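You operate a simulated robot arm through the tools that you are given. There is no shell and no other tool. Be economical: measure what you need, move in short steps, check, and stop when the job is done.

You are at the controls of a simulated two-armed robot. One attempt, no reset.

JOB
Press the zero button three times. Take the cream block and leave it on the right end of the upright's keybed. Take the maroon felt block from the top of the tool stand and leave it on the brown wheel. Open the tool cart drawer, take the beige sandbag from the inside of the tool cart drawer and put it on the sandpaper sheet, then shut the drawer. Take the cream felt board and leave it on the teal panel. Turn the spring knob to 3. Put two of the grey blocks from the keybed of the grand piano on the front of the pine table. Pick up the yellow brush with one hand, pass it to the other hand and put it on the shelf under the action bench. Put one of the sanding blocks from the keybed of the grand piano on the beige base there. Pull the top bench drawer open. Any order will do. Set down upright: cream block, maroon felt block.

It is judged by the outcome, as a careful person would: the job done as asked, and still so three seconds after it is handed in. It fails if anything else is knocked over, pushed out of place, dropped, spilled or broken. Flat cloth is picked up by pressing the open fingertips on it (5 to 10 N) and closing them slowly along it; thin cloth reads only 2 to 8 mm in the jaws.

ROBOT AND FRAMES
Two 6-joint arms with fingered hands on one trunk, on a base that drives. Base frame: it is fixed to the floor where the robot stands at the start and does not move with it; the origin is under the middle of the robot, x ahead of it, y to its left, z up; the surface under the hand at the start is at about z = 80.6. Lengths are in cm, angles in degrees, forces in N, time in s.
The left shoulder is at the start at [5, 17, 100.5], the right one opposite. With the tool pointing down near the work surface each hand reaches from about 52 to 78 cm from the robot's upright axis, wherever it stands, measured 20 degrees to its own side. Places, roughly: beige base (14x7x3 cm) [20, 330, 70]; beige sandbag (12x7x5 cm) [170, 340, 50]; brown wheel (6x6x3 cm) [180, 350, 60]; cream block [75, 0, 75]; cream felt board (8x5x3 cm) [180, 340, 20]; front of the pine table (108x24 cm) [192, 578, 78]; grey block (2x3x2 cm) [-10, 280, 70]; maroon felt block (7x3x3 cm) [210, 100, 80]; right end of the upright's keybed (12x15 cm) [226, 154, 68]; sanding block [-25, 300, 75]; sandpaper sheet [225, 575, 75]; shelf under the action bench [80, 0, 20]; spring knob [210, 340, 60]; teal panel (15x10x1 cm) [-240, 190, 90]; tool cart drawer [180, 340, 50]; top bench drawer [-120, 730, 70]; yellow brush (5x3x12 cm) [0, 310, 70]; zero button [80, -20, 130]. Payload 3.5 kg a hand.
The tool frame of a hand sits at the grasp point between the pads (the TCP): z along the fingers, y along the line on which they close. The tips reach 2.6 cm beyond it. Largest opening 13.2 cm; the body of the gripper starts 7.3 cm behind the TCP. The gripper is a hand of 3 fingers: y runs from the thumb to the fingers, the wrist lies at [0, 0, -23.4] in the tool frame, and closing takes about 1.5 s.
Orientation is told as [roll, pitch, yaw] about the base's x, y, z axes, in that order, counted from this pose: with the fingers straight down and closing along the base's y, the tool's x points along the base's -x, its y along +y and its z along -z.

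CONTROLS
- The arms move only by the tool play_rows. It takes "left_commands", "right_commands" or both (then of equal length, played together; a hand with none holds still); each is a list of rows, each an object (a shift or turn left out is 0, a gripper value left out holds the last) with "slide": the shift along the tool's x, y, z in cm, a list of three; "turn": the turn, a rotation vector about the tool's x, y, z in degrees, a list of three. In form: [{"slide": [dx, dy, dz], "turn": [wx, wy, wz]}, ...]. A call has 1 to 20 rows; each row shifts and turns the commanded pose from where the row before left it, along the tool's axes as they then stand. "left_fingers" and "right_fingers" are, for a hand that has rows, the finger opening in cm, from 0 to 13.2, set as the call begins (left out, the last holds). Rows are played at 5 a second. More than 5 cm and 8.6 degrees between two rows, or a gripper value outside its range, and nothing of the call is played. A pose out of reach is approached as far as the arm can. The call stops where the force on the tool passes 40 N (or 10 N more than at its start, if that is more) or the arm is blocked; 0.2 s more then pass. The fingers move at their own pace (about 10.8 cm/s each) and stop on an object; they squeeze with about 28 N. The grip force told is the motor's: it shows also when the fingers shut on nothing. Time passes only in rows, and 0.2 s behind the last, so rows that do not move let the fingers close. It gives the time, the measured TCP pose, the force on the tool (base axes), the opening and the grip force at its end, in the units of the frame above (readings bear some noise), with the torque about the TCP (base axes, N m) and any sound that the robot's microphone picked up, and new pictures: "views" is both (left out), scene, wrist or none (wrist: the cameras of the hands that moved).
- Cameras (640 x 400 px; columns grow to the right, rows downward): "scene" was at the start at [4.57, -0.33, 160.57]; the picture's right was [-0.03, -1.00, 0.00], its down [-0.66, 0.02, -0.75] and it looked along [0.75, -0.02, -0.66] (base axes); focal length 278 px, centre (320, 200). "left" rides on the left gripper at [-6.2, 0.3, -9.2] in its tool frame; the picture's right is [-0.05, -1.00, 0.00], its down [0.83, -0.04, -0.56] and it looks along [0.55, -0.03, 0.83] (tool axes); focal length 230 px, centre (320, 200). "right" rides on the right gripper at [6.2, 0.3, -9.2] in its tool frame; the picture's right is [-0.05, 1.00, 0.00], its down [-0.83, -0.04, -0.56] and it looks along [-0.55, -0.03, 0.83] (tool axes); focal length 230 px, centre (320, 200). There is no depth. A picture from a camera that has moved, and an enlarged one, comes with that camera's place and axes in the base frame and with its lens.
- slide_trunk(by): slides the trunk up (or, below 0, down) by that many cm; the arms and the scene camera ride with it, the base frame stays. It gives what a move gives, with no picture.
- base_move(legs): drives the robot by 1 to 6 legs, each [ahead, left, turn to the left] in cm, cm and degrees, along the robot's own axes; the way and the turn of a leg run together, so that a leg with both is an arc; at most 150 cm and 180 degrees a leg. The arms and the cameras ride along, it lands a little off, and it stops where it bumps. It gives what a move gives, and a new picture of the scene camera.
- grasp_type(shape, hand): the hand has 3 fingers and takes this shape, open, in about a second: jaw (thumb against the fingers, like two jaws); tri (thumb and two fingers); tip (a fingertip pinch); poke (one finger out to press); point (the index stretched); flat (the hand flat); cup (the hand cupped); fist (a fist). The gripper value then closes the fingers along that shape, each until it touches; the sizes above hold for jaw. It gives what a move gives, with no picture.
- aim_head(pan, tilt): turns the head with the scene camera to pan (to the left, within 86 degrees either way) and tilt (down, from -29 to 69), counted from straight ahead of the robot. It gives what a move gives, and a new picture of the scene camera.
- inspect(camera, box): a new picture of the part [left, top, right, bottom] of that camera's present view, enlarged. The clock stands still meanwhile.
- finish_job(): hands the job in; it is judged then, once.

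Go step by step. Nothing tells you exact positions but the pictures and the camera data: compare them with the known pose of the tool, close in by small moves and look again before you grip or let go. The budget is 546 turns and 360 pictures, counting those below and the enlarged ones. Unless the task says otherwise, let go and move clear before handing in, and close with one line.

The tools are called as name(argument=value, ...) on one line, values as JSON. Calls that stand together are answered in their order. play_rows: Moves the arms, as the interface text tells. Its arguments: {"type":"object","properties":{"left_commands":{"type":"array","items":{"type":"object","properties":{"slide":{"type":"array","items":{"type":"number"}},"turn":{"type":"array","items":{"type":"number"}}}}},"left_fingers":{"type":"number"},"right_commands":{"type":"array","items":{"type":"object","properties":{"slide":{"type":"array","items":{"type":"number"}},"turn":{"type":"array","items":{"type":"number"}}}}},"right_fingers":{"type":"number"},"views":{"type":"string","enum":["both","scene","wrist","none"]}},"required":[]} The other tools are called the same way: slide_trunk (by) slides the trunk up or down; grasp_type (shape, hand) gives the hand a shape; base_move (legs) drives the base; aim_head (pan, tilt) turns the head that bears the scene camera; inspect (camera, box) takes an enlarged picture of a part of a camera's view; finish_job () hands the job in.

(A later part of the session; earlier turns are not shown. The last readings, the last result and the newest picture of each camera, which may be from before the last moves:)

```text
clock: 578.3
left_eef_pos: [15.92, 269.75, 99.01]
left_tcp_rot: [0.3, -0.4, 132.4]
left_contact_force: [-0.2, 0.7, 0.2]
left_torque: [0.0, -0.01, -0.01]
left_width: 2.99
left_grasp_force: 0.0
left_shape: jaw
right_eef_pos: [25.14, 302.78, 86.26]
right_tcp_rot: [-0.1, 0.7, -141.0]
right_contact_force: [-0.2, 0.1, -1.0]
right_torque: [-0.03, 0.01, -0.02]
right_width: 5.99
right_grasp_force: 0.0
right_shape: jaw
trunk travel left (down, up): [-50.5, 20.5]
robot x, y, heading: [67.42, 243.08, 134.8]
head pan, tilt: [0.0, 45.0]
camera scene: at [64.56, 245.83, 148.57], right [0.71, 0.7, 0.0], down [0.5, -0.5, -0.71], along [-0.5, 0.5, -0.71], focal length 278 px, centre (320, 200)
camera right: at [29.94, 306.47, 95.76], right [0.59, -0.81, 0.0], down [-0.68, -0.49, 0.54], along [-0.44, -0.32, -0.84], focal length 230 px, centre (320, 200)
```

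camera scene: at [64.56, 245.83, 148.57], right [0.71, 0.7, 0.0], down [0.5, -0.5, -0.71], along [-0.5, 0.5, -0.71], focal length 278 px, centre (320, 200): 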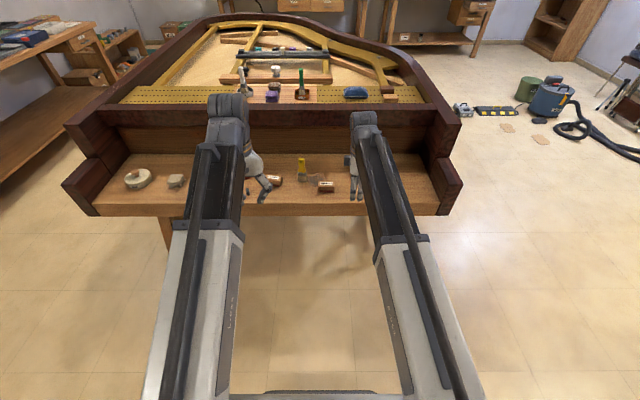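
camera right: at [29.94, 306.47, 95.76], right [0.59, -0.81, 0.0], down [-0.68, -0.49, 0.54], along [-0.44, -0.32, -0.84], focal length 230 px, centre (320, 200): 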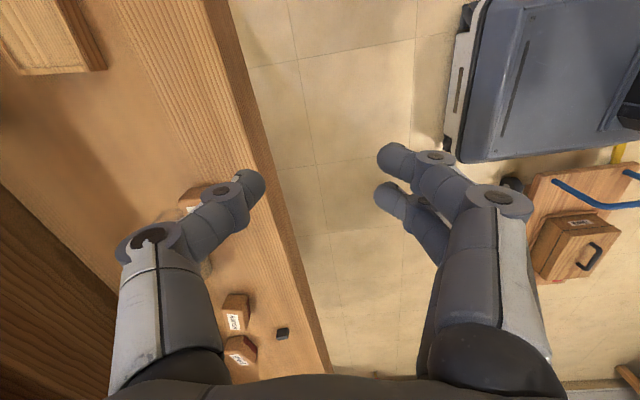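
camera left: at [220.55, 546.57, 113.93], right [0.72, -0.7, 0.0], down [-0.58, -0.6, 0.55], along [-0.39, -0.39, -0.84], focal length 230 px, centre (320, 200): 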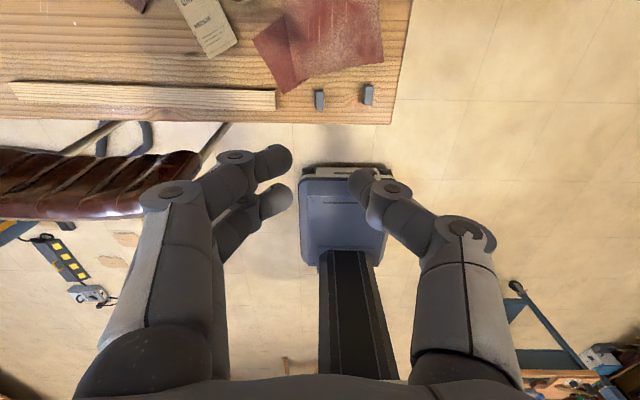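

base_move(legs=[[15, 10, 0]])

play_rows(right_commands=[{"turn": [0, 0, -6]}], views="wrist")

```text
clock: 579.8
left_eef_pos: [-1.79, 273.21, 99.03]
left_tcp_rot: [0.2, -0.3, 132.4]
left_contact_force: [-0.7, 0.3, 0.3]
left_torque: [-0.01, -0.02, 0.0]
left_width: 3.01
left_grasp_force: 0.1
left_shape: jaw
right_eef_pos: [7.49, 306.49, 86.3]
right_tcp_rot: [-0.2, 0.7, -141.2]
right_contact_force: [0.7, 0.5, -0.7]
right_torque: [-0.04, -0.01, 0.0]
right_width: 5.98
right_grasp_force: 0.2
right_shape: jaw
trunk travel left (down, up): [-50.5, 20.5]
robot x, y, heading: [49.64, 246.25, 134.5]
head pan, tilt: [0.0, 45.0]
camera scene: at [46.88, 249.37, 148.57], right [0.71, 0.7, 0.0], down [0.5, -0.5, -0.71], along [-0.5, 0.5, -0.71], focal length 278 px, centre (320, 200)
```

scene: 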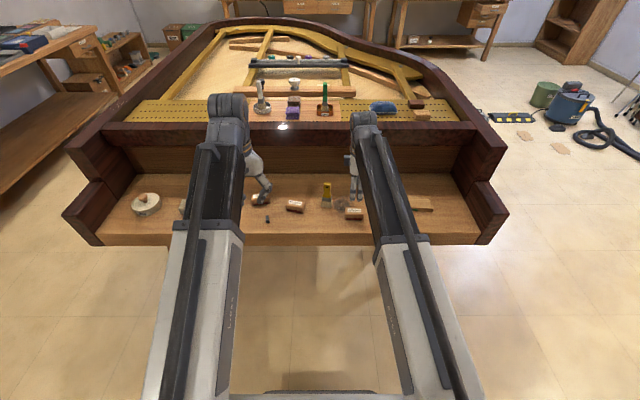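

```text
clock: 580.2
left_eef_pos: [-1.77, 273.23, 98.91]
left_tcp_rot: [0.3, -0.4, 132.5]
left_contact_force: [-0.4, -1.1, 0.3]
left_torque: [-0.03, 0.01, 0.0]
left_width: 3.02
left_grasp_force: 0.0
left_shape: jaw
right_eef_pos: [7.45, 306.31, 86.38]
right_tcp_rot: [-0.3, 0.8, -138.6]
right_contact_force: [-0.4, -0.2, 1.1]
right_torque: [0.01, 0.02, 0.01]
right_width: 5.99
right_grasp_force: 0.1
right_shape: jaw
right hand out of reach, approached as far as the arm can: row 1
trunk travel left (down, up): [-50.5, 20.5]
robot x, y, heading: [49.3, 246.41, 134.5]
head pan, tilt: [0.0, 45.0]
camera right: at [12.1, 310.18, 95.76], right [0.62, -0.78, 0.0], down [-0.65, -0.52, 0.54], along [-0.43, -0.34, -0.84], focal length 230 px, centre (320, 200)
```

right: 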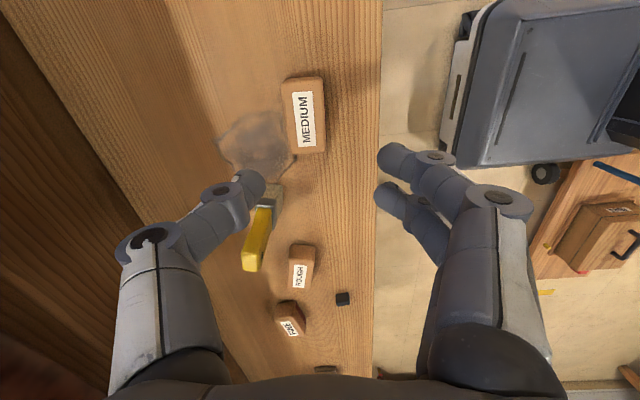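

The MEDIUM block is right below, brush safely to the side. Aligning and descending.

play_rows(right_commands=[{"slide": [0.86, -1.57, 0]}, {"slide": [0, 0, 4]}, {"slide": [0, 0, 4]}, {"slide": [0, 0, 2]}], views="wrist")

```text
clock: 581.2
left_eef_pos: [-1.8, 273.17, 98.93]
left_tcp_rot: [0.3, -0.4, 132.5]
left_contact_force: [0.1, 0.5, -0.6]
left_torque: [-0.01, 0.01, -0.05]
left_width: 2.99
left_grasp_force: 0.0
left_shape: jaw
right_eef_pos: [6.93, 307.95, 76.15]
right_tcp_rot: [-0.2, 1.0, -139.0]
right_contact_force: [-0.1, -0.1, 0.6]
right_torque: [0.0, 0.03, 0.03]
right_width: 5.98
right_grasp_force: 0.1
right_shape: jaw
right hand out of reach, approached as far as the arm can: row 1
trunk travel left (down, up): [-50.5, 20.5]
robot x, y, heading: [49.73, 246.34, 134.3]
head pan, tilt: [0.0, 45.0]
camera right: at [11.56, 311.73, 85.76], right [0.62, -0.79, -0.01], down [-0.66, -0.52, 0.54], along [-0.43, -0.33, -0.84], focal length 230 px, centre (320, 200)
```

right: 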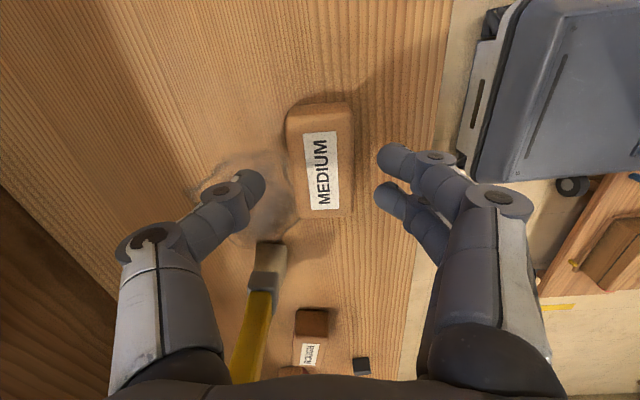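

play_rows(right_commands=[{"slide": [-0.4, 0, 1.2]}, {"slide": [0, 0, 1.1]}], views="none")

play_rows(right_commands=[{}, {}, {}, {}, {}, {}], right_fingers=0, views="wrist")

```text
clock: 581.8
left_eef_pos: [-1.7, 273.28, 98.96]
left_tcp_rot: [0.3, -0.4, 132.5]
left_contact_force: [0.2, -0.3, -0.3]
left_torque: [-0.02, 0.01, 0.0]
left_width: 2.99
left_grasp_force: 0.0
left_shape: jaw
right_eef_pos: [6.67, 307.86, 74.05]
right_tcp_rot: [-0.2, 0.9, -138.7]
right_contact_force: [-0.6, -0.2, 0.1]
right_torque: [0.0, 0.0, 0.04]
right_width: 5.98
right_grasp_force: 0.0
right_shape: jaw
trunk travel left (down, up): [-50.5, 20.5]
robot x, y, heading: [49.93, 246.6, 134.7]
head pan, tilt: [0.0, 45.0]
```

```text
clock: 583.2
left_eef_pos: [-1.83, 273.28, 99.01]
left_tcp_rot: [0.3, -0.4, 132.5]
left_contact_force: [-0.5, -0.4, 0.3]
left_torque: [-0.02, -0.01, -0.01]
left_width: 3.01
left_grasp_force: 0.1
left_shape: jaw
right_eef_pos: [6.57, 307.84, 74.01]
right_tcp_rot: [-0.1, 0.9, -138.8]
right_contact_force: [0.3, -0.2, -0.1]
right_torque: [0.0, 0.0, -0.02]
right_width: 3.36
right_grasp_force: 28.3
right_shape: jaw
trunk travel left (down, up): [-50.5, 20.5]
robot x, y, heading: [50.2, 246.36, 134.6]
head pan, tilt: [0.0, 45.0]
camera right: at [11.27, 311.6, 83.46], right [0.62, -0.79, 0.0], down [-0.66, -0.52, 0.54], along [-0.43, -0.33, -0.84], focal length 230 px, centre (320, 200)
```

right: 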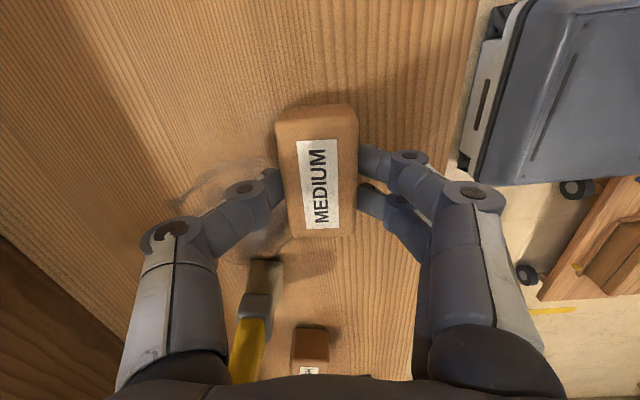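

Gripped. Lifting and moving right to the beige base.

play_rows(right_commands=[{"slide": [0, 0, -2]}, {"slide": [0, 0, -4]}, {"slide": [0, 0, -4]}], views="none")

base_move(legs=[[0, -22, 0]])

inspect(camera="right", box=[0, 0, 640, 400])

inspect(camera="scene", box=[240, 130, 440, 260])

```text
clock: 584.0
left_eef_pos: [-1.82, 273.17, 99.03]
left_tcp_rot: [0.2, -0.4, 132.5]
left_contact_force: [-0.2, -0.2, -0.4]
left_torque: [-0.02, -0.04, 0.02]
left_width: 2.98
left_grasp_force: 0.0
left_shape: jaw
right_eef_pos: [6.53, 307.73, 84.09]
right_tcp_rot: [-0.2, 0.9, -138.9]
right_contact_force: [-0.1, -1.0, -0.5]
right_torque: [0.0, -0.02, 0.03]
right_width: 3.36
right_grasp_force: 28.5
right_shape: jaw
trunk travel left (down, up): [-50.5, 20.5]
robot x, y, heading: [49.56, 246.59, 134.7]
head pan, tilt: [0.0, 45.0]
```

```text
clock: 585.7
left_eef_pos: [14.0, 288.84, 98.99]
left_tcp_rot: [0.3, -0.4, 132.5]
left_contact_force: [0.0, -0.7, -0.2]
left_torque: [-0.01, 0.0, -0.01]
left_width: 3.02
left_grasp_force: 0.1
left_shape: jaw
right_eef_pos: [22.49, 323.34, 83.95]
right_tcp_rot: [-0.1, 0.8, -138.9]
right_contact_force: [1.2, -0.2, -0.4]
right_torque: [0.01, 0.0, 0.02]
right_width: 3.38
right_grasp_force: 28.1
right_shape: jaw
trunk travel left (down, up): [-50.5, 20.5]
robot x, y, heading: [65.17, 262.15, 134.6]
head pan, tilt: [0.0, 45.0]
camera scene: at [62.71, 264.94, 148.57], right [0.71, 0.7, 0.0], down [0.5, -0.5, -0.71], along [-0.5, 0.5, -0.71], focal length 278 px, centre (320, 200)
```

scene: 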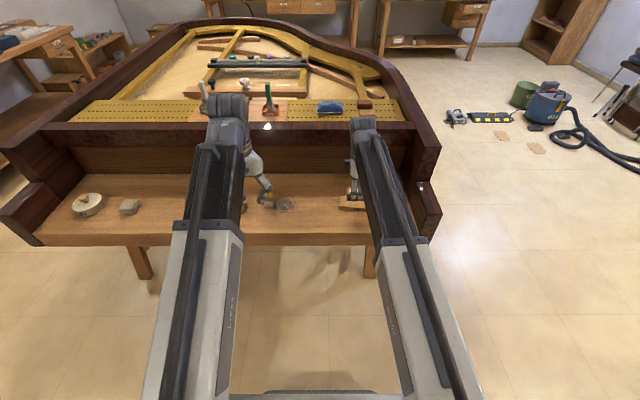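

```text
1.00 times, centred on (320, 200) of right (not enlarged: the box is as wide or as high as the picture)
camera zoom: at [27.17, 327.08, 93.42], right [0.62, -0.79, 0.0], down [-0.66, -0.52, 0.54], along [-0.43, -0.33, -0.84], focal length 230 px, centre (320, 200)
```

zoom: 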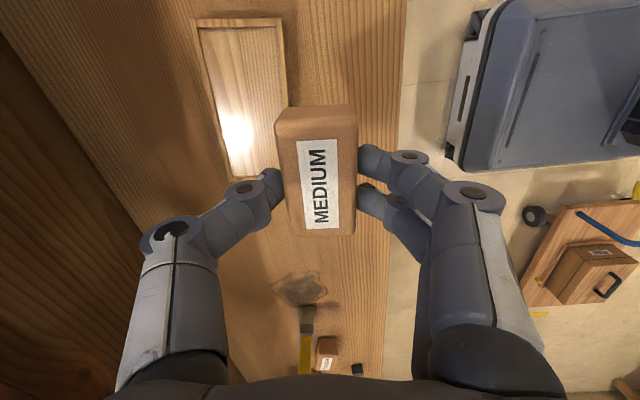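

```text
3.08 times, centred on (340, 195) of scene
camera zoom: at [62.71, 264.94, 148.57], right [0.71, 0.7, 0.0], down [0.5, -0.5, -0.71], along [-0.5, 0.5, -0.71], focal length 854 px, centre (258, 215)
```

zoom: 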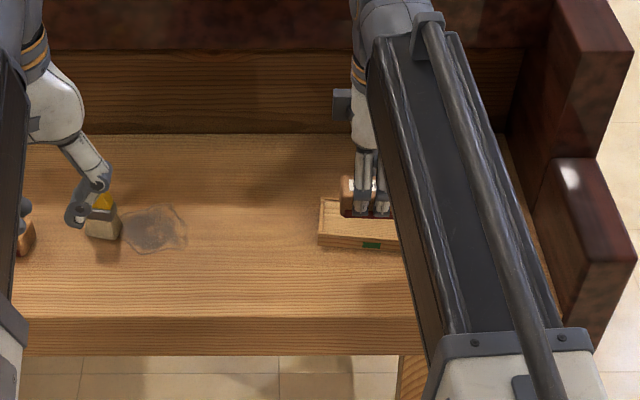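

The base is at about [20.9, 329.9]. Moving 5.6 forward and 3.4 right.

base_move(legs=[[5.6, -3.4, 0]])

inspect(camera="right", box=[100, 0, 500, 300])

```text
clock: 586.7
left_eef_pos: [12.47, 295.18, 99.07]
left_tcp_rot: [0.4, -0.5, 132.4]
left_contact_force: [0.1, 0.4, -0.5]
left_torque: [-0.01, -0.01, -0.01]
left_width: 3.01
left_grasp_force: 0.1
left_shape: jaw
right_eef_pos: [21.04, 329.73, 84.03]
right_tcp_rot: [-0.2, 0.9, -138.9]
right_contact_force: [0.2, 0.4, -0.1]
right_torque: [0.0, -0.01, 0.03]
right_width: 3.36
right_grasp_force: 27.5
right_shape: jaw
trunk travel left (down, up): [-50.5, 20.5]
robot x, y, heading: [64.26, 268.62, 134.5]
head pan, tilt: [0.0, 45.0]
camera scene: at [61.18, 271.34, 148.57], right [0.71, 0.7, 0.0], down [0.5, -0.5, -0.71], along [-0.5, 0.5, -0.71], focal length 278 px, centre (320, 200)
```

scene: 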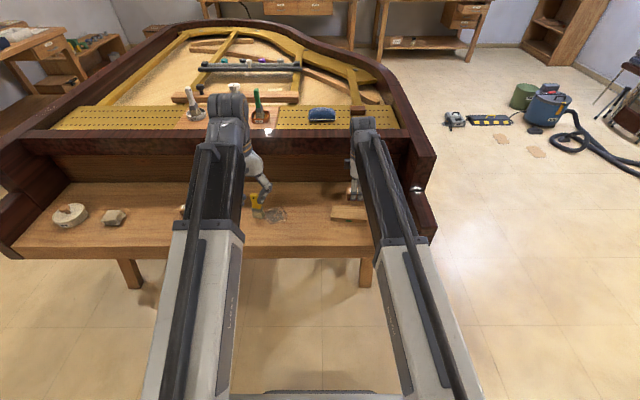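

```text
1.33 times, centred on (300, 150) of right
camera zoom: at [25.66, 333.48, 93.39], right [0.62, -0.79, 0.0], down [-0.66, -0.52, 0.54], along [-0.43, -0.33, -0.84], focal length 307 px, centre (347, 267)
```

zoom: 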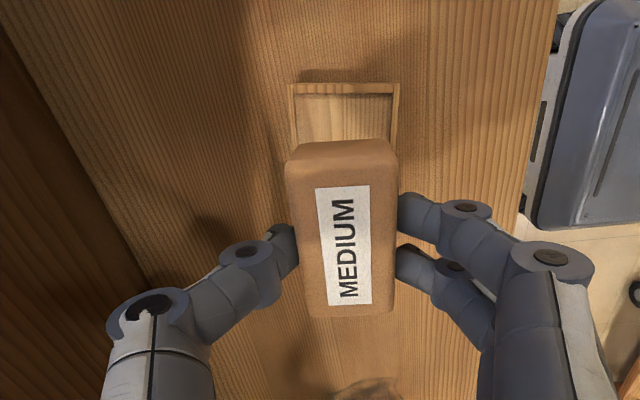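

Well centred. Lowering onto the base.

play_rows(right_commands=[{"slide": [0, 0, 3]}, {"slide": [0, 0, 2.5]}], views="none")

play_rows(right_commands=[{"slide": [0, 0, 0.5]}, {"slide": [0, 0, 0.4]}], views="none")

play_rows(right_commands=[{"slide": [0, 0, 0.4]}, {"slide": [0, 0, 0.3]}], views="wrist")

```text
clock: 587.3
left_eef_pos: [12.61, 295.08, 99.05]
left_tcp_rot: [0.3, -0.4, 132.4]
left_contact_force: [-0.3, -0.3, 0.3]
left_torque: [-0.03, 0.01, 0.01]
left_width: 3.0
left_grasp_force: 0.0
left_shape: jaw
right_eef_pos: [21.17, 329.79, 78.4]
right_tcp_rot: [-0.2, 0.9, -138.9]
right_contact_force: [0.2, -0.4, -0.8]
right_torque: [0.02, 0.03, 0.04]
right_width: 3.36
right_grasp_force: 27.9
right_shape: jaw
trunk travel left (down, up): [-50.5, 20.5]
robot x, y, heading: [63.79, 268.54, 134.4]
head pan, tilt: [0.0, 45.0]
```

```text
clock: 587.9
left_eef_pos: [12.56, 295.14, 99.1]
left_tcp_rot: [0.3, -0.4, 132.4]
left_contact_force: [-0.1, -0.4, 0.6]
left_torque: [0.01, 0.01, 0.0]
left_width: 3.0
left_grasp_force: 0.1
left_shape: jaw
right_eef_pos: [21.17, 329.78, 77.46]
right_tcp_rot: [-0.2, 0.9, -139.0]
right_contact_force: [-0.2, -0.2, -1.9]
right_torque: [-0.01, 0.01, -0.01]
right_width: 3.38
right_grasp_force: 28.3
right_shape: jaw
trunk travel left (down, up): [-50.5, 20.5]
robot x, y, heading: [63.91, 268.52, 134.5]
head pan, tilt: [0.0, 45.0]
```

```text
clock: 588.5
left_eef_pos: [12.63, 295.11, 99.06]
left_tcp_rot: [0.3, -0.4, 132.4]
left_contact_force: [-1.0, -0.5, 0.4]
left_torque: [0.01, 0.01, 0.02]
left_width: 3.01
left_grasp_force: 0.0
left_shape: jaw
right_eef_pos: [21.06, 329.78, 76.89]
right_tcp_rot: [-0.2, 0.9, -138.9]
right_contact_force: [-0.1, 0.9, -0.3]
right_torque: [0.0, 0.01, -0.02]
right_width: 3.35
right_grasp_force: 27.1
right_shape: jaw
trunk travel left (down, up): [-50.5, 20.5]
robot x, y, heading: [63.78, 268.22, 134.5]
head pan, tilt: [0.0, 45.0]
camera right: at [25.75, 333.55, 86.31], right [0.62, -0.79, 0.0], down [-0.66, -0.52, 0.54], along [-0.43, -0.33, -0.84], focal length 230 px, centre (320, 200)
```

right: 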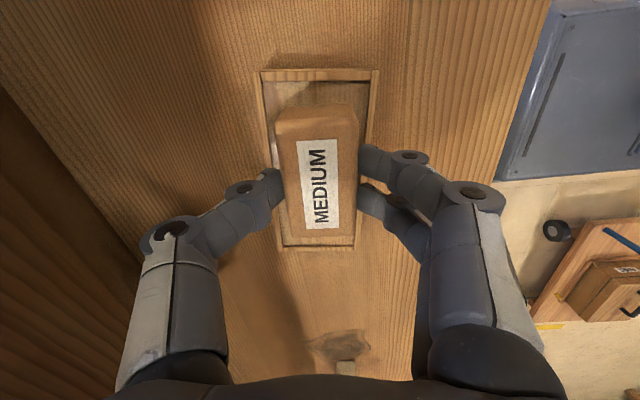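

play_rows(right_commands=[{"slide": [0, 0, 0.4]}, {"slide": [0, 0, 0.3]}], views="none")

play_rows(right_commands=[{"slide": [0, 0, 0.3]}, {"slide": [0, 0, 0.3]}], views="none")

play_rows(right_commands=[{"slide": [0, 0, 0.3]}], views="none")

```text
clock: 589.1
left_eef_pos: [12.62, 295.14, 98.97]
left_tcp_rot: [0.3, -0.4, 132.4]
left_contact_force: [0.3, 0.5, 0.7]
left_torque: [0.0, 0.01, -0.01]
left_width: 3.0
left_grasp_force: 0.0
left_shape: jaw
right_eef_pos: [21.05, 329.67, 76.28]
right_tcp_rot: [-0.2, 1.0, -138.9]
right_contact_force: [-0.6, -0.1, -1.3]
right_torque: [-0.02, -0.03, -0.03]
right_width: 3.39
right_grasp_force: 28.0
right_shape: jaw
trunk travel left (down, up): [-50.5, 20.5]
robot x, y, heading: [64.27, 268.19, 134.4]
head pan, tilt: [0.0, 45.0]
```

```text
clock: 589.7
left_eef_pos: [12.57, 295.23, 99.0]
left_tcp_rot: [0.2, -0.5, 132.4]
left_contact_force: [0.0, -0.7, -0.1]
left_torque: [-0.01, 0.03, -0.02]
left_width: 3.01
left_grasp_force: 0.0
left_shape: jaw
right_eef_pos: [21.11, 329.77, 75.77]
right_tcp_rot: [-0.4, 0.9, -139.0]
right_contact_force: [-0.8, 0.7, 11.3]
right_torque: [-0.03, -0.03, 0.0]
right_width: 3.4
right_grasp_force: 27.8
right_shape: jaw
trunk travel left (down, up): [-50.5, 20.5]
robot x, y, heading: [64.59, 268.28, 134.7]
head pan, tilt: [0.0, 45.0]
```

```text
clock: 590.1
left_eef_pos: [12.58, 295.1, 99.11]
left_tcp_rot: [0.3, -0.6, 132.4]
left_contact_force: [-0.2, 1.0, 0.1]
left_torque: [0.0, -0.03, 0.0]
left_width: 2.97
left_grasp_force: 0.1
left_shape: jaw
right_eef_pos: [21.04, 329.76, 75.64]
right_tcp_rot: [-0.5, 0.9, -138.9]
right_contact_force: [-2.5, 0.7, 28.4]
right_torque: [-0.01, 0.03, 0.02]
right_width: 3.5
right_grasp_force: 28.2
right_shape: jaw
trunk travel left (down, up): [-50.5, 20.5]
robot x, y, heading: [64.19, 268.68, 134.3]
head pan, tilt: [0.0, 45.0]
```

Contact. Easing up, opening slightly within the rim, and lifting.

play_rows(right_commands=[{"slide": [0, 0, -0.35]}, {}], views="none")

play_rows(right_commands=[{}, {}, {}], right_fingers=4.4, views="none")

play_rows(right_commands=[{"slide": [0, 0, -2]}, {"slide": [0, 0, -4]}, {"slide": [0, 0, -4]}, {"slide": [0, 0, -4]}], views="wrist")

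```text
clock: 590.7
left_eef_pos: [12.72, 295.11, 99.07]
left_tcp_rot: [0.3, -0.6, 132.4]
left_contact_force: [0.3, 0.0, -0.2]
left_torque: [-0.01, -0.02, 0.03]
left_width: 2.99
left_grasp_force: 0.1
left_shape: jaw
right_eef_pos: [21.15, 329.8, 75.75]
right_tcp_rot: [-0.3, 0.9, -138.9]
right_contact_force: [-3.5, 2.3, 20.5]
right_torque: [0.09, 0.07, 0.03]
right_width: 3.49
right_grasp_force: 28.1
right_shape: jaw
trunk travel left (down, up): [-50.5, 20.5]
robot x, y, heading: [63.75, 268.63, 134.5]
head pan, tilt: [0.0, 45.0]
```

```text
clock: 591.5
left_eef_pos: [12.53, 295.06, 99.02]
left_tcp_rot: [0.4, -0.5, 132.5]
left_contact_force: [-0.1, -0.4, -0.4]
left_torque: [-0.02, -0.01, -0.05]
left_width: 3.02
left_grasp_force: 0.0
left_shape: jaw
right_eef_pos: [21.17, 329.78, 75.4]
right_tcp_rot: [-0.2, 1.0, -138.9]
right_contact_force: [1.0, 0.9, -0.5]
right_torque: [0.02, -0.01, 0.04]
right_width: 4.34
right_grasp_force: 0.0
right_shape: jaw
trunk travel left (down, up): [-50.5, 20.5]
robot x, y, heading: [63.81, 268.79, 134.3]
head pan, tilt: [0.0, 45.0]
```

```text
clock: 592.5
left_eef_pos: [12.52, 295.05, 99.05]
left_tcp_rot: [0.3, -0.4, 132.5]
left_contact_force: [-0.1, -0.5, -0.2]
left_torque: [0.04, -0.01, -0.01]
left_width: 3.0
left_grasp_force: 0.1
left_shape: jaw
right_eef_pos: [21.05, 329.4, 89.84]
right_tcp_rot: [-0.3, 0.9, -139.0]
right_contact_force: [-0.1, 0.5, 0.4]
right_torque: [-0.01, 0.02, 0.01]
right_width: 4.36
right_grasp_force: 0.1
right_shape: jaw
trunk travel left (down, up): [-50.5, 20.5]
robot x, y, heading: [63.76, 268.69, 134.4]
head pan, tilt: [0.0, 45.0]
camera right: at [25.69, 333.21, 99.23], right [0.62, -0.79, 0.0], down [-0.66, -0.52, 0.54], along [-0.43, -0.33, -0.84], focal length 230 px, centre (320, 200)
```

right: 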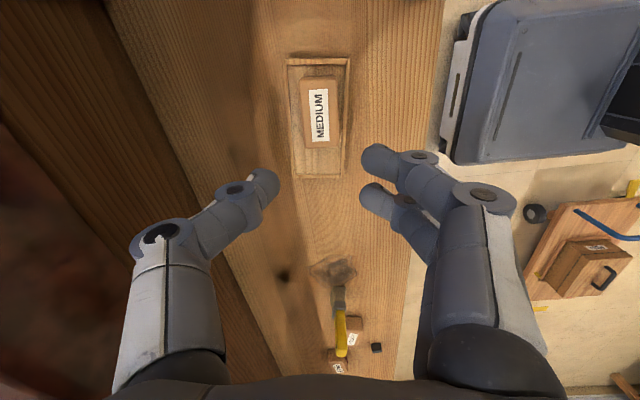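

The MEDIUM block is seated on the base. Now the brush: plan is left hand lifts it by the handle, right hand (pointing forward) takes the lower part. First backing off and reorienting the right hand.

base_move(legs=[[-22, 0, 0]])

play_rows(right_commands=[{"turn": [0, 0, 8]}, {"turn": [0, 0, 8]}, {"turn": [0, 0, 8]}, {"turn": [0, 0, 8]}, {"turn": [0, 0, 8]}, {"turn": [0, 0, 8]}, {"turn": [0, 0, 8]}, {"turn": [0, 0, 8]}, {"turn": [0, 0, 8]}, {"turn": [0, 0, 8]}, {"turn": [0, 0, 6]}], views="scene")

inspect(camera="scene", box=[180, 120, 400, 260])

```text
clock: 594.2
left_eef_pos: [28.07, 279.36, 99.05]
left_tcp_rot: [0.3, -0.5, 132.5]
left_contact_force: [0.0, 0.4, 0.5]
left_torque: [-0.02, -0.02, -0.02]
left_width: 3.0
left_grasp_force: 0.1
left_shape: jaw
right_eef_pos: [36.36, 313.71, 89.74]
right_tcp_rot: [-0.3, 0.8, -138.7]
right_contact_force: [0.0, -0.1, 0.0]
right_torque: [0.0, -0.05, 0.0]
right_width: 4.38
right_grasp_force: 0.0
right_shape: jaw
trunk travel left (down, up): [-50.5, 20.5]
robot x, y, heading: [79.54, 252.73, 134.6]
head pan, tilt: [0.0, 45.0]
camera scene: at [76.72, 255.53, 148.58], right [0.71, 0.7, 0.0], down [0.5, -0.5, -0.71], along [-0.5, 0.5, -0.71], focal length 278 px, centre (320, 200)
```

scene: 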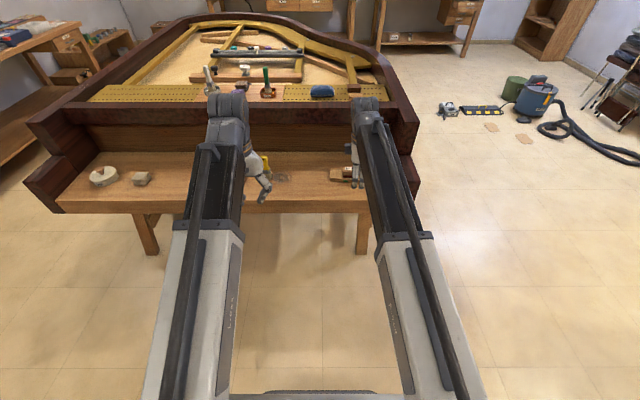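

```text
clock: 596.6
left_eef_pos: [28.02, 279.34, 99.05]
left_tcp_rot: [0.3, -0.4, 132.5]
left_contact_force: [-0.2, -0.3, 0.0]
left_torque: [0.01, -0.01, 0.0]
left_width: 2.98
left_grasp_force: 0.0
left_shape: jaw
right_eef_pos: [36.36, 313.66, 89.71]
right_tcp_rot: [-0.9, -0.2, 135.0]
right_contact_force: [0.7, 0.0, 0.4]
right_torque: [-0.01, 0.01, 0.0]
right_width: 4.38
right_grasp_force: 0.0
right_shape: jaw
trunk travel left (down, up): [-50.5, 20.5]
robot x, y, heading: [79.22, 253.04, 134.7]
head pan, tilt: [0.0, 45.0]
camera scene: at [76.7, 255.55, 148.57], right [0.71, 0.7, 0.0], down [0.5, -0.5, -0.71], along [-0.5, 0.5, -0.71], focal length 278 px, centre (320, 200)
```

scene: 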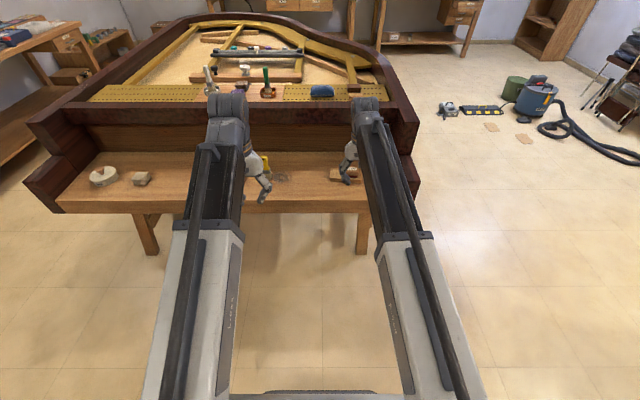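

```text
2.86 times, centred on (290, 190) of scene
camera zoom: at [76.7, 255.55, 148.57], right [0.71, 0.7, 0.0], down [0.5, -0.5, -0.71], along [-0.5, 0.5, -0.71], focal length 793 px, centre (406, 229)
```

zoom: 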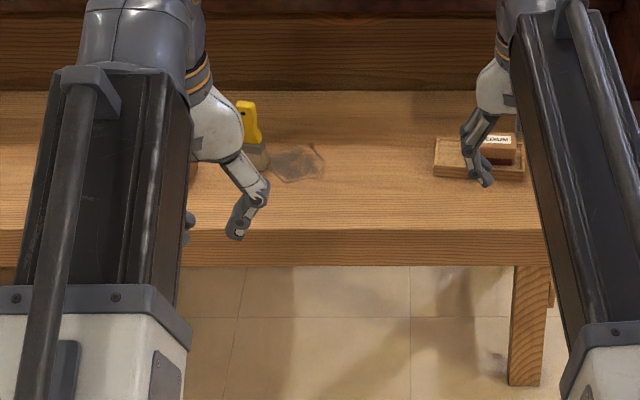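

base_move(legs=[[22, 3, 0]])

play_rows(left_commands=[{"slide": [-4.5, 0, 0]}, {"slide": [-4.5, 0, 0]}, {"slide": [-4.5, 0, 0]}, {"slide": [-3.5, 0, 0]}], left_fingers=6, views="both")

```text
clock: 598.3
left_eef_pos: [10.49, 293.03, 99.05]
left_tcp_rot: [0.3, -0.4, 132.5]
left_contact_force: [0.2, 1.0, 0.2]
left_torque: [0.03, -0.01, -0.03]
left_width: 2.98
left_grasp_force: 0.1
left_shape: jaw
right_eef_pos: [18.93, 327.32, 89.79]
right_tcp_rot: [-0.8, -0.2, 135.2]
right_contact_force: [-0.3, 0.0, -0.1]
right_torque: [0.01, 0.02, 0.03]
right_width: 4.37
right_grasp_force: 0.0
right_shape: jaw
trunk travel left (down, up): [-50.5, 20.5]
robot x, y, heading: [62.06, 265.83, 134.4]
head pan, tilt: [0.0, 45.0]
camera scene: at [59.07, 269.17, 148.57], right [0.71, 0.7, 0.0], down [0.5, -0.5, -0.71], along [-0.5, 0.5, -0.71], focal length 278 px, centre (320, 200)
```

scene: 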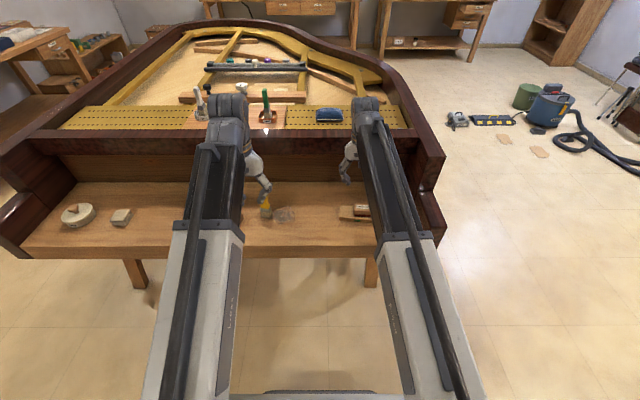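

```text
clock: 599.3
left_eef_pos: [-0.76, 305.37, 99.06]
left_tcp_rot: [0.3, -0.5, 132.4]
left_contact_force: [1.0, -0.6, -0.2]
left_torque: [-0.01, 0.0, 0.01]
left_width: 5.96
left_grasp_force: 0.1
left_shape: jaw
right_eef_pos: [18.95, 327.2, 89.8]
right_tcp_rot: [-1.0, -0.2, 135.1]
right_contact_force: [0.4, 0.1, -0.2]
right_torque: [-0.03, 0.02, -0.01]
right_width: 4.35
right_grasp_force: 0.0
right_shape: jaw
trunk travel left (down, up): [-50.5, 20.5]
robot x, y, heading: [61.99, 266.14, 134.4]
head pan, tilt: [0.0, 45.0]
camera scene: at [59.09, 269.15, 148.57], right [0.71, 0.7, 0.0], down [0.5, -0.5, -0.71], along [-0.5, 0.5, -0.71], focal length 278 px, centre (320, 200)
camera left: at [-4.95, 309.65, 108.44], right [0.7, 0.71, 0.0], down [0.6, -0.59, 0.55], along [0.39, -0.39, -0.84], focal length 230 px, centre (320, 200)
```

scene: 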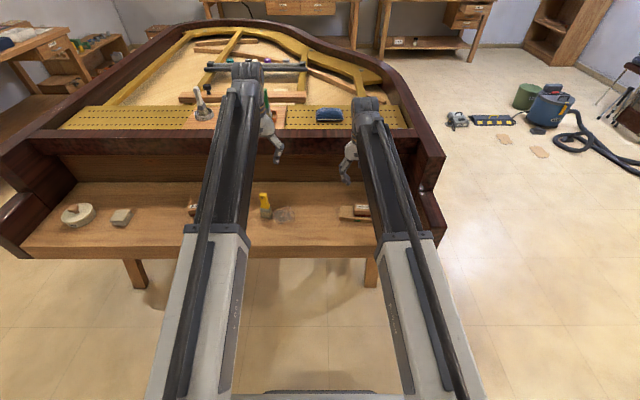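
left: 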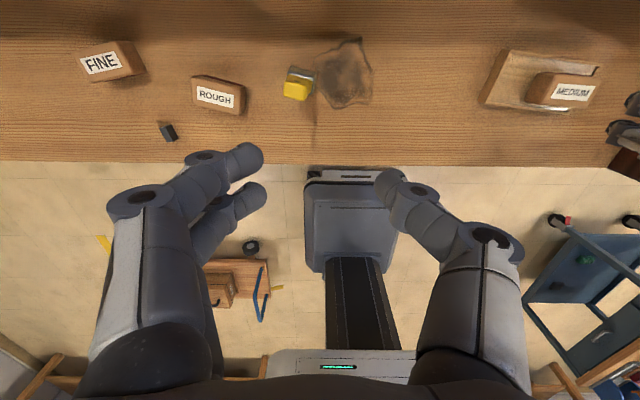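

Brush is at about [-4.2, 305.4]. Moving the left hand over it and descending part-way.

play_rows(left_commands=[{"slide": [-2.4, 2.45, 0]}, {"slide": [0, 0, 4]}, {"slide": [0, 0, 4]}], views="wrist")

inspect(camera="scene", box=[220, 150, 320, 240])

```text
clock: 600.1
left_eef_pos: [-2.57, 303.91, 90.37]
left_tcp_rot: [0.3, -0.4, 132.6]
left_contact_force: [-0.5, 0.3, -0.4]
left_torque: [-0.03, 0.01, -0.01]
left_width: 5.96
left_grasp_force: 0.1
left_shape: jaw
left hand out of reach, approached as far as the arm can: row 1
right_eef_pos: [18.89, 327.26, 89.83]
right_tcp_rot: [-0.9, -0.2, 135.0]
right_contact_force: [-1.0, 0.1, -0.7]
right_torque: [0.01, 0.0, -0.02]
right_width: 4.35
right_grasp_force: 0.1
right_shape: jaw
trunk travel left (down, up): [-50.5, 20.5]
robot x, y, heading: [61.8, 266.32, 134.5]
head pan, tilt: [0.0, 45.0]
camera left: at [-6.77, 308.15, 99.76], right [0.7, 0.71, 0.0], down [0.6, -0.59, 0.55], along [0.39, -0.39, -0.84], focal length 230 px, centre (320, 200)
```

left: 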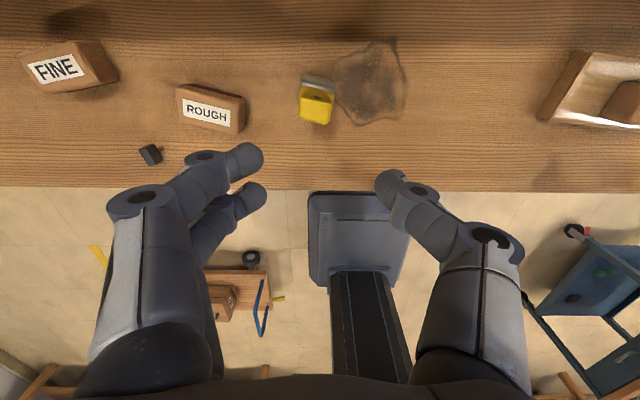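

```text
4.44 times, centred on (270, 195) of scene
camera zoom: at [59.09, 269.16, 148.58], right [0.71, 0.7, 0.0], down [0.5, -0.5, -0.71], along [-0.5, 0.5, -0.71], focal length 1234 px, centre (542, 222)
```

zoom: 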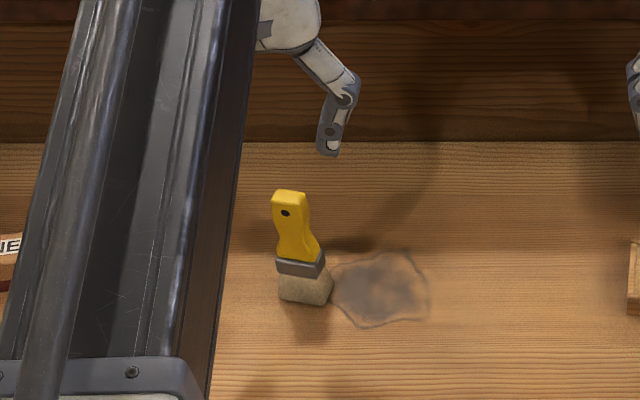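

The brush stands upright, handle top near z 80. Driving 2.2 cm forward to align, then descending.

base_move(legs=[[2.4, 0.2, 0]])

play_rows(left_commands=[{"slide": [0, 0, 4]}, {"slide": [0, 0, 3]}], views="wrist")

```text
clock: 600.9
left_eef_pos: [-4.4, 305.47, 90.52]
left_tcp_rot: [0.2, -0.4, 132.4]
left_contact_force: [0.2, 0.0, -0.3]
left_torque: [0.03, 0.0, 0.02]
left_width: 5.95
left_grasp_force: 0.0
left_shape: jaw
right_eef_pos: [17.11, 328.87, 89.75]
right_tcp_rot: [-0.9, -0.1, 135.1]
right_contact_force: [-0.1, 0.0, -0.6]
right_torque: [-0.01, -0.02, 0.02]
right_width: 4.34
right_grasp_force: 0.2
right_shape: jaw
trunk travel left (down, up): [-50.5, 20.5]
robot x, y, heading: [60.01, 267.96, 134.7]
head pan, tilt: [0.0, 45.0]
camera scene: at [57.24, 270.74, 148.57], right [0.71, 0.7, 0.0], down [0.5, -0.5, -0.71], along [-0.5, 0.5, -0.71], focal length 278 px, centre (320, 200)
```

scene: 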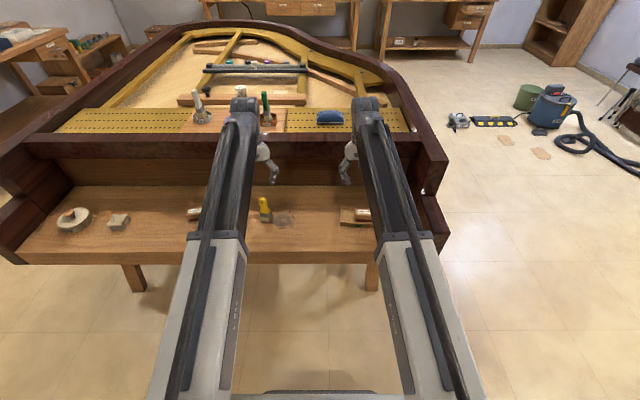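

```text
clock: 601.5
left_eef_pos: [-4.53, 305.4, 83.41]
left_tcp_rot: [0.3, -0.4, 132.5]
left_contact_force: [0.2, -0.7, 0.0]
left_torque: [0.02, -0.04, -0.02]
left_width: 5.94
left_grasp_force: 0.1
left_shape: jaw
right_eef_pos: [17.03, 328.81, 89.67]
right_tcp_rot: [-0.9, -0.2, 135.0]
right_contact_force: [0.2, 0.2, 0.2]
right_torque: [0.0, 0.0, 0.02]
right_width: 4.36
right_grasp_force: 0.1
right_shape: jaw
trunk travel left (down, up): [-50.5, 20.5]
robot x, y, heading: [59.91, 267.45, 134.7]
head pan, tilt: [0.0, 45.0]
camera left: at [-8.63, 309.69, 92.69], right [0.7, 0.71, 0.0], down [0.6, -0.59, 0.55], along [0.39, -0.39, -0.84], focal length 230 px, centre (320, 200)
```

left: 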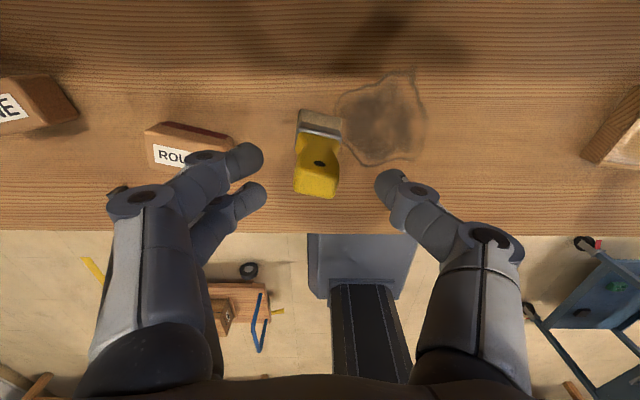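

play_rows(left_commands=[{"slide": [0.5, 0, 2.5]}, {"slide": [0, 0, 2.3]}], views="wrist")

play_rows(left_commands=[{}, {}, {}, {}, {}, {}], left_fingers=0, views="wrist")

```text
clock: 602.1
left_eef_pos: [-4.21, 304.95, 78.52]
left_tcp_rot: [0.2, -0.5, 132.5]
left_contact_force: [-0.4, -0.2, -0.3]
left_torque: [0.02, 0.02, 0.02]
left_width: 5.97
left_grasp_force: 0.3
left_shape: jaw
right_eef_pos: [17.06, 328.9, 89.76]
right_tcp_rot: [-0.8, -0.2, 135.1]
right_contact_force: [0.3, 0.3, 0.4]
right_torque: [0.02, -0.02, -0.02]
right_width: 4.35
right_grasp_force: 0.0
right_shape: jaw
trunk travel left (down, up): [-50.5, 20.5]
robot x, y, heading: [60.07, 267.77, 134.8]
head pan, tilt: [0.0, 45.0]
camera left: at [-8.31, 309.32, 87.9], right [0.7, 0.71, 0.0], down [0.6, -0.59, 0.55], along [0.39, -0.39, -0.84], focal length 230 px, centre (320, 200)
```

left: 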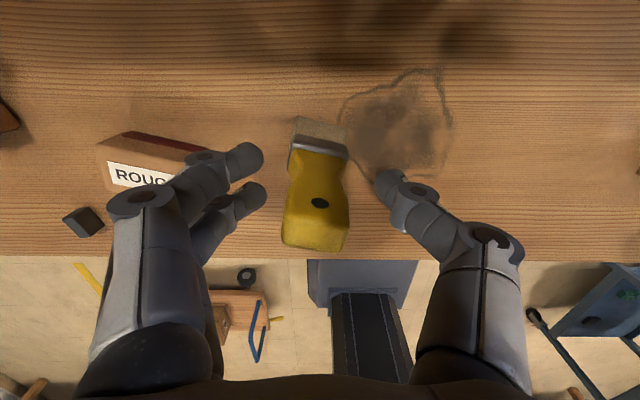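

```text
clock: 603.5
left_eef_pos: [-4.16, 305.09, 78.57]
left_tcp_rot: [0.3, -0.4, 132.3]
left_contact_force: [0.4, 0.8, 1.1]
left_torque: [0.05, 0.04, 0.01]
left_width: 1.37
left_grasp_force: 28.2
left_shape: jaw
right_eef_pos: [17.08, 328.89, 89.75]
right_tcp_rot: [-0.9, -0.2, 135.1]
right_contact_force: [0.6, -0.2, 0.3]
right_torque: [0.01, 0.0, 0.0]
right_width: 4.37
right_grasp_force: 0.0
right_shape: jaw
trunk travel left (down, up): [-50.5, 20.5]
robot x, y, heading: [59.99, 267.99, 134.8]
head pan, tilt: [0.0, 45.0]
camera left: at [-8.29, 309.31, 87.93], right [0.7, 0.71, 0.0], down [0.6, -0.59, 0.55], along [0.39, -0.39, -0.84], focal length 230 px, centre (320, 200)
```

left: 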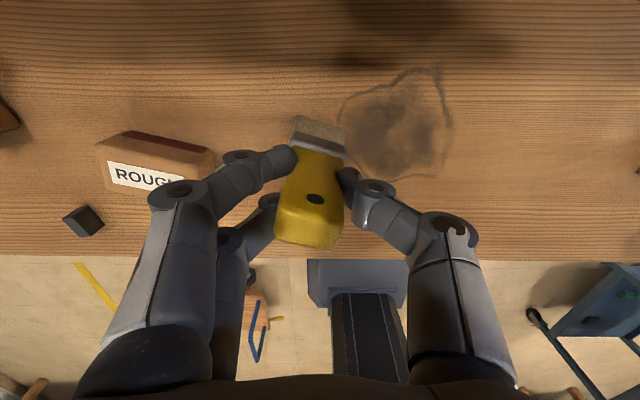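

The left hand has the handle waist. Lifting and backing away from the piano.

play_rows(left_commands=[{"slide": [0, 0, -2]}, {"slide": [0, 0, -4]}, {"slide": [0, 0, -4]}, {"slide": [0, 0, -4]}], views="none")

base_move(legs=[[-40, 0, 0]])

inspect(camera="left", box=[0, 0, 640, 400])

inspect(camera="scene", box=[180, 80, 420, 260])

```text
clock: 604.5
left_eef_pos: [-4.08, 305.09, 92.52]
left_tcp_rot: [0.3, -0.3, 132.4]
left_contact_force: [-0.5, 0.0, -0.7]
left_torque: [0.01, -0.01, 0.01]
left_width: 1.33
left_grasp_force: 27.8
left_shape: jaw
right_eef_pos: [17.1, 328.88, 89.72]
right_tcp_rot: [-0.8, -0.1, 135.0]
right_contact_force: [0.9, 0.5, -0.8]
right_torque: [0.02, -0.02, -0.01]
right_width: 4.38
right_grasp_force: 0.1
right_shape: jaw
trunk travel left (down, up): [-50.5, 20.5]
robot x, y, heading: [60.06, 267.89, 134.7]
head pan, tilt: [0.0, 45.0]
```

```text
clock: 607.0
left_eef_pos: [24.1, 276.14, 92.53]
left_tcp_rot: [0.3, -0.5, 132.7]
left_contact_force: [0.2, -0.1, -0.4]
left_torque: [-0.02, -0.05, 0.0]
left_width: 1.38
left_grasp_force: 27.8
left_shape: jaw
right_eef_pos: [45.26, 299.98, 89.74]
right_tcp_rot: [-0.9, -0.2, 135.2]
right_contact_force: [0.2, 0.5, -0.2]
right_torque: [-0.01, 0.01, -0.01]
right_width: 4.37
right_grasp_force: 0.1
right_shape: jaw
trunk travel left (down, up): [-50.5, 20.5]
robot x, y, heading: [88.15, 238.95, 134.6]
head pan, tilt: [0.0, 45.0]
camera scene: at [85.65, 241.94, 148.58], right [0.71, 0.7, 0.0], down [0.5, -0.5, -0.71], along [-0.5, 0.5, -0.71], focal length 278 px, centre (320, 200)
```

scene: 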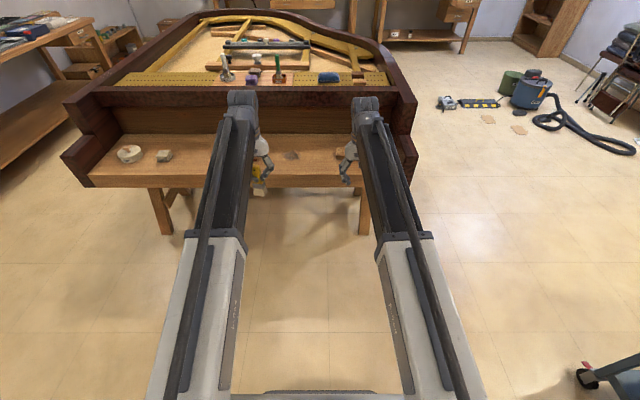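

```text
1.00 times, centred on (320, 200) of left (not enlarged: the box is as wide or as high as the picture)
camera zoom: at [20.02, 280.4, 101.93], right [0.7, 0.71, 0.0], down [0.6, -0.58, 0.55], along [0.39, -0.39, -0.84], focal length 230 px, centre (320, 200)
```

zoom: 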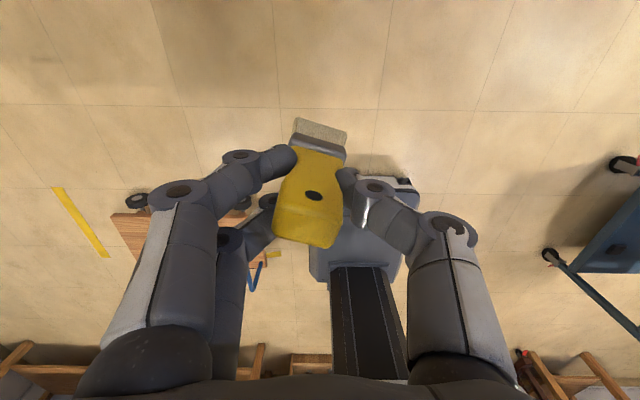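

```text
2.22 times, centred on (300, 170) of scene
camera zoom: at [85.65, 241.94, 148.58], right [0.71, 0.7, 0.0], down [0.5, -0.5, -0.71], along [-0.5, 0.5, -0.71], focal length 617 px, centre (364, 267)
```

zoom: 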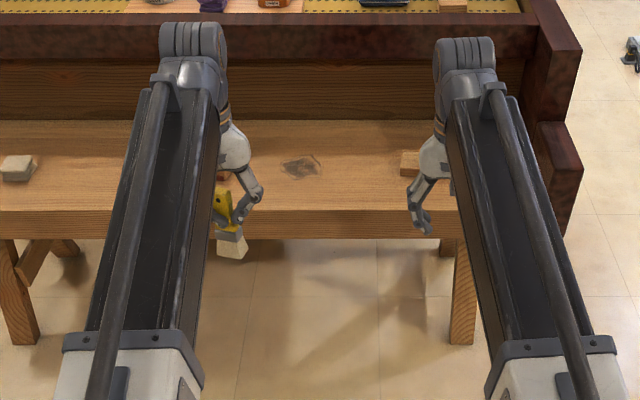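

Brush is in the left hand. Now positioning: left brings the brush toward the middle and yaws 40°, right yaws 40° and pitches to point forward-left.

play_rows(left_commands=[{"slide": [2, -3.5, 0]}, {"slide": [2, -3.5, 0]}, {"slide": [2, -3, 0]}, {"turn": [0, 0, -8]}, {"turn": [0, 0, -8]}, {"turn": [0, 0, -8]}, {"turn": [0, 0, -8]}, {"turn": [0, 0, -8]}], right_commands=[{"slide": [3, -3, 0]}, {"slide": [3, -3, 0]}, {"turn": [0, 0, -8]}, {"turn": [0, 0, -8]}, {"turn": [0, 0, -8]}, {"turn": [0, 0, -8]}, {"turn": [0, 0, -8]}, {}], views="none")

play_rows(right_commands=[{"turn": [0, -7.5, 0]}, {"turn": [0, -7.5, 0]}, {"turn": [0, -7.5, 0]}, {"turn": [0, -7.5, 0]}, {"turn": [0, -7.5, 0]}, {"turn": [0, -7.5, 0]}, {"turn": [0, -7.5, 0]}, {"turn": [0, -7.5, 0]}, {"turn": [0, -7.5, 0]}, {"turn": [0, -7.5, 0]}], right_fingers=8, views="both")

```text
clock: 608.8
left_eef_pos: [35.56, 278.5, 92.49]
left_tcp_rot: [0.0, -0.5, 172.7]
left_contact_force: [-0.5, 0.5, 0.2]
left_torque: [0.01, 0.01, -0.03]
left_width: 1.32
left_grasp_force: 27.9
left_shape: jaw
right_eef_pos: [53.77, 300.02, 89.73]
right_tcp_rot: [-0.9, 0.4, 175.4]
right_contact_force: [-0.1, 0.3, -0.5]
right_torque: [0.02, 0.04, -0.02]
right_width: 4.35
right_grasp_force: 0.1
right_shape: jaw
trunk travel left (down, up): [-50.5, 20.5]
robot x, y, heading: [88.35, 238.89, 134.7]
head pan, tilt: [0.0, 45.0]
```

```text
clock: 611.0
left_eef_pos: [35.68, 278.58, 92.48]
left_tcp_rot: [-0.1, -0.6, 172.7]
left_contact_force: [0.7, -0.2, -0.9]
left_torque: [-0.01, 0.02, -0.01]
left_width: 1.35
left_grasp_force: 27.6
left_shape: jaw
right_eef_pos: [52.83, 299.73, 93.08]
right_tcp_rot: [0.8, -73.3, 174.0]
right_contact_force: [-0.3, 0.1, 0.4]
right_torque: [0.0, 0.03, -0.01]
right_width: 7.96
right_grasp_force: 0.0
right_shape: jaw
right hand out of reach, approached as far as the arm can: row 10
trunk travel left (down, up): [-50.5, 20.5]
robot x, y, heading: [88.07, 239.24, 135.0]
head pan, tilt: [0.0, 45.0]
camera scene: at [85.65, 241.95, 148.57], right [0.71, 0.7, 0.0], down [0.5, -0.5, -0.71], along [-0.5, 0.5, -0.71], focal length 278 px, centre (320, 200)
camera right: at [63.21, 298.54, 89.85], right [-0.11, -0.99, 0.05], down [0.3, 0.02, 0.95], along [-0.95, 0.12, 0.29], focal length 230 px, centre (320, 200)
```

scene: 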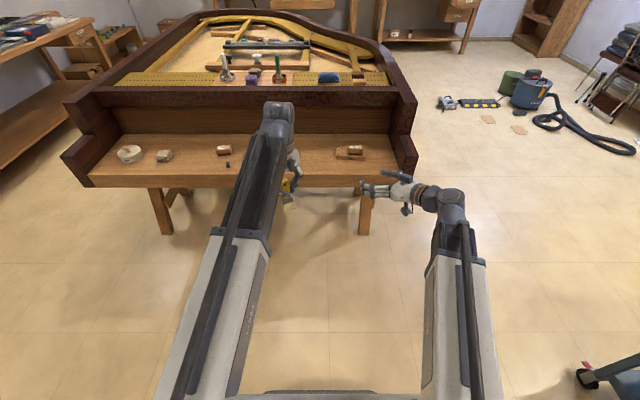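
right: 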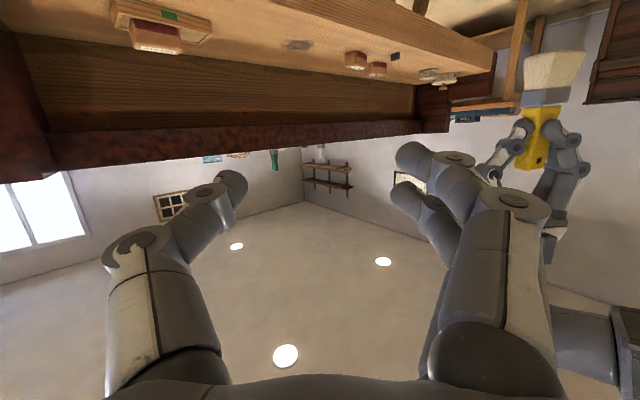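

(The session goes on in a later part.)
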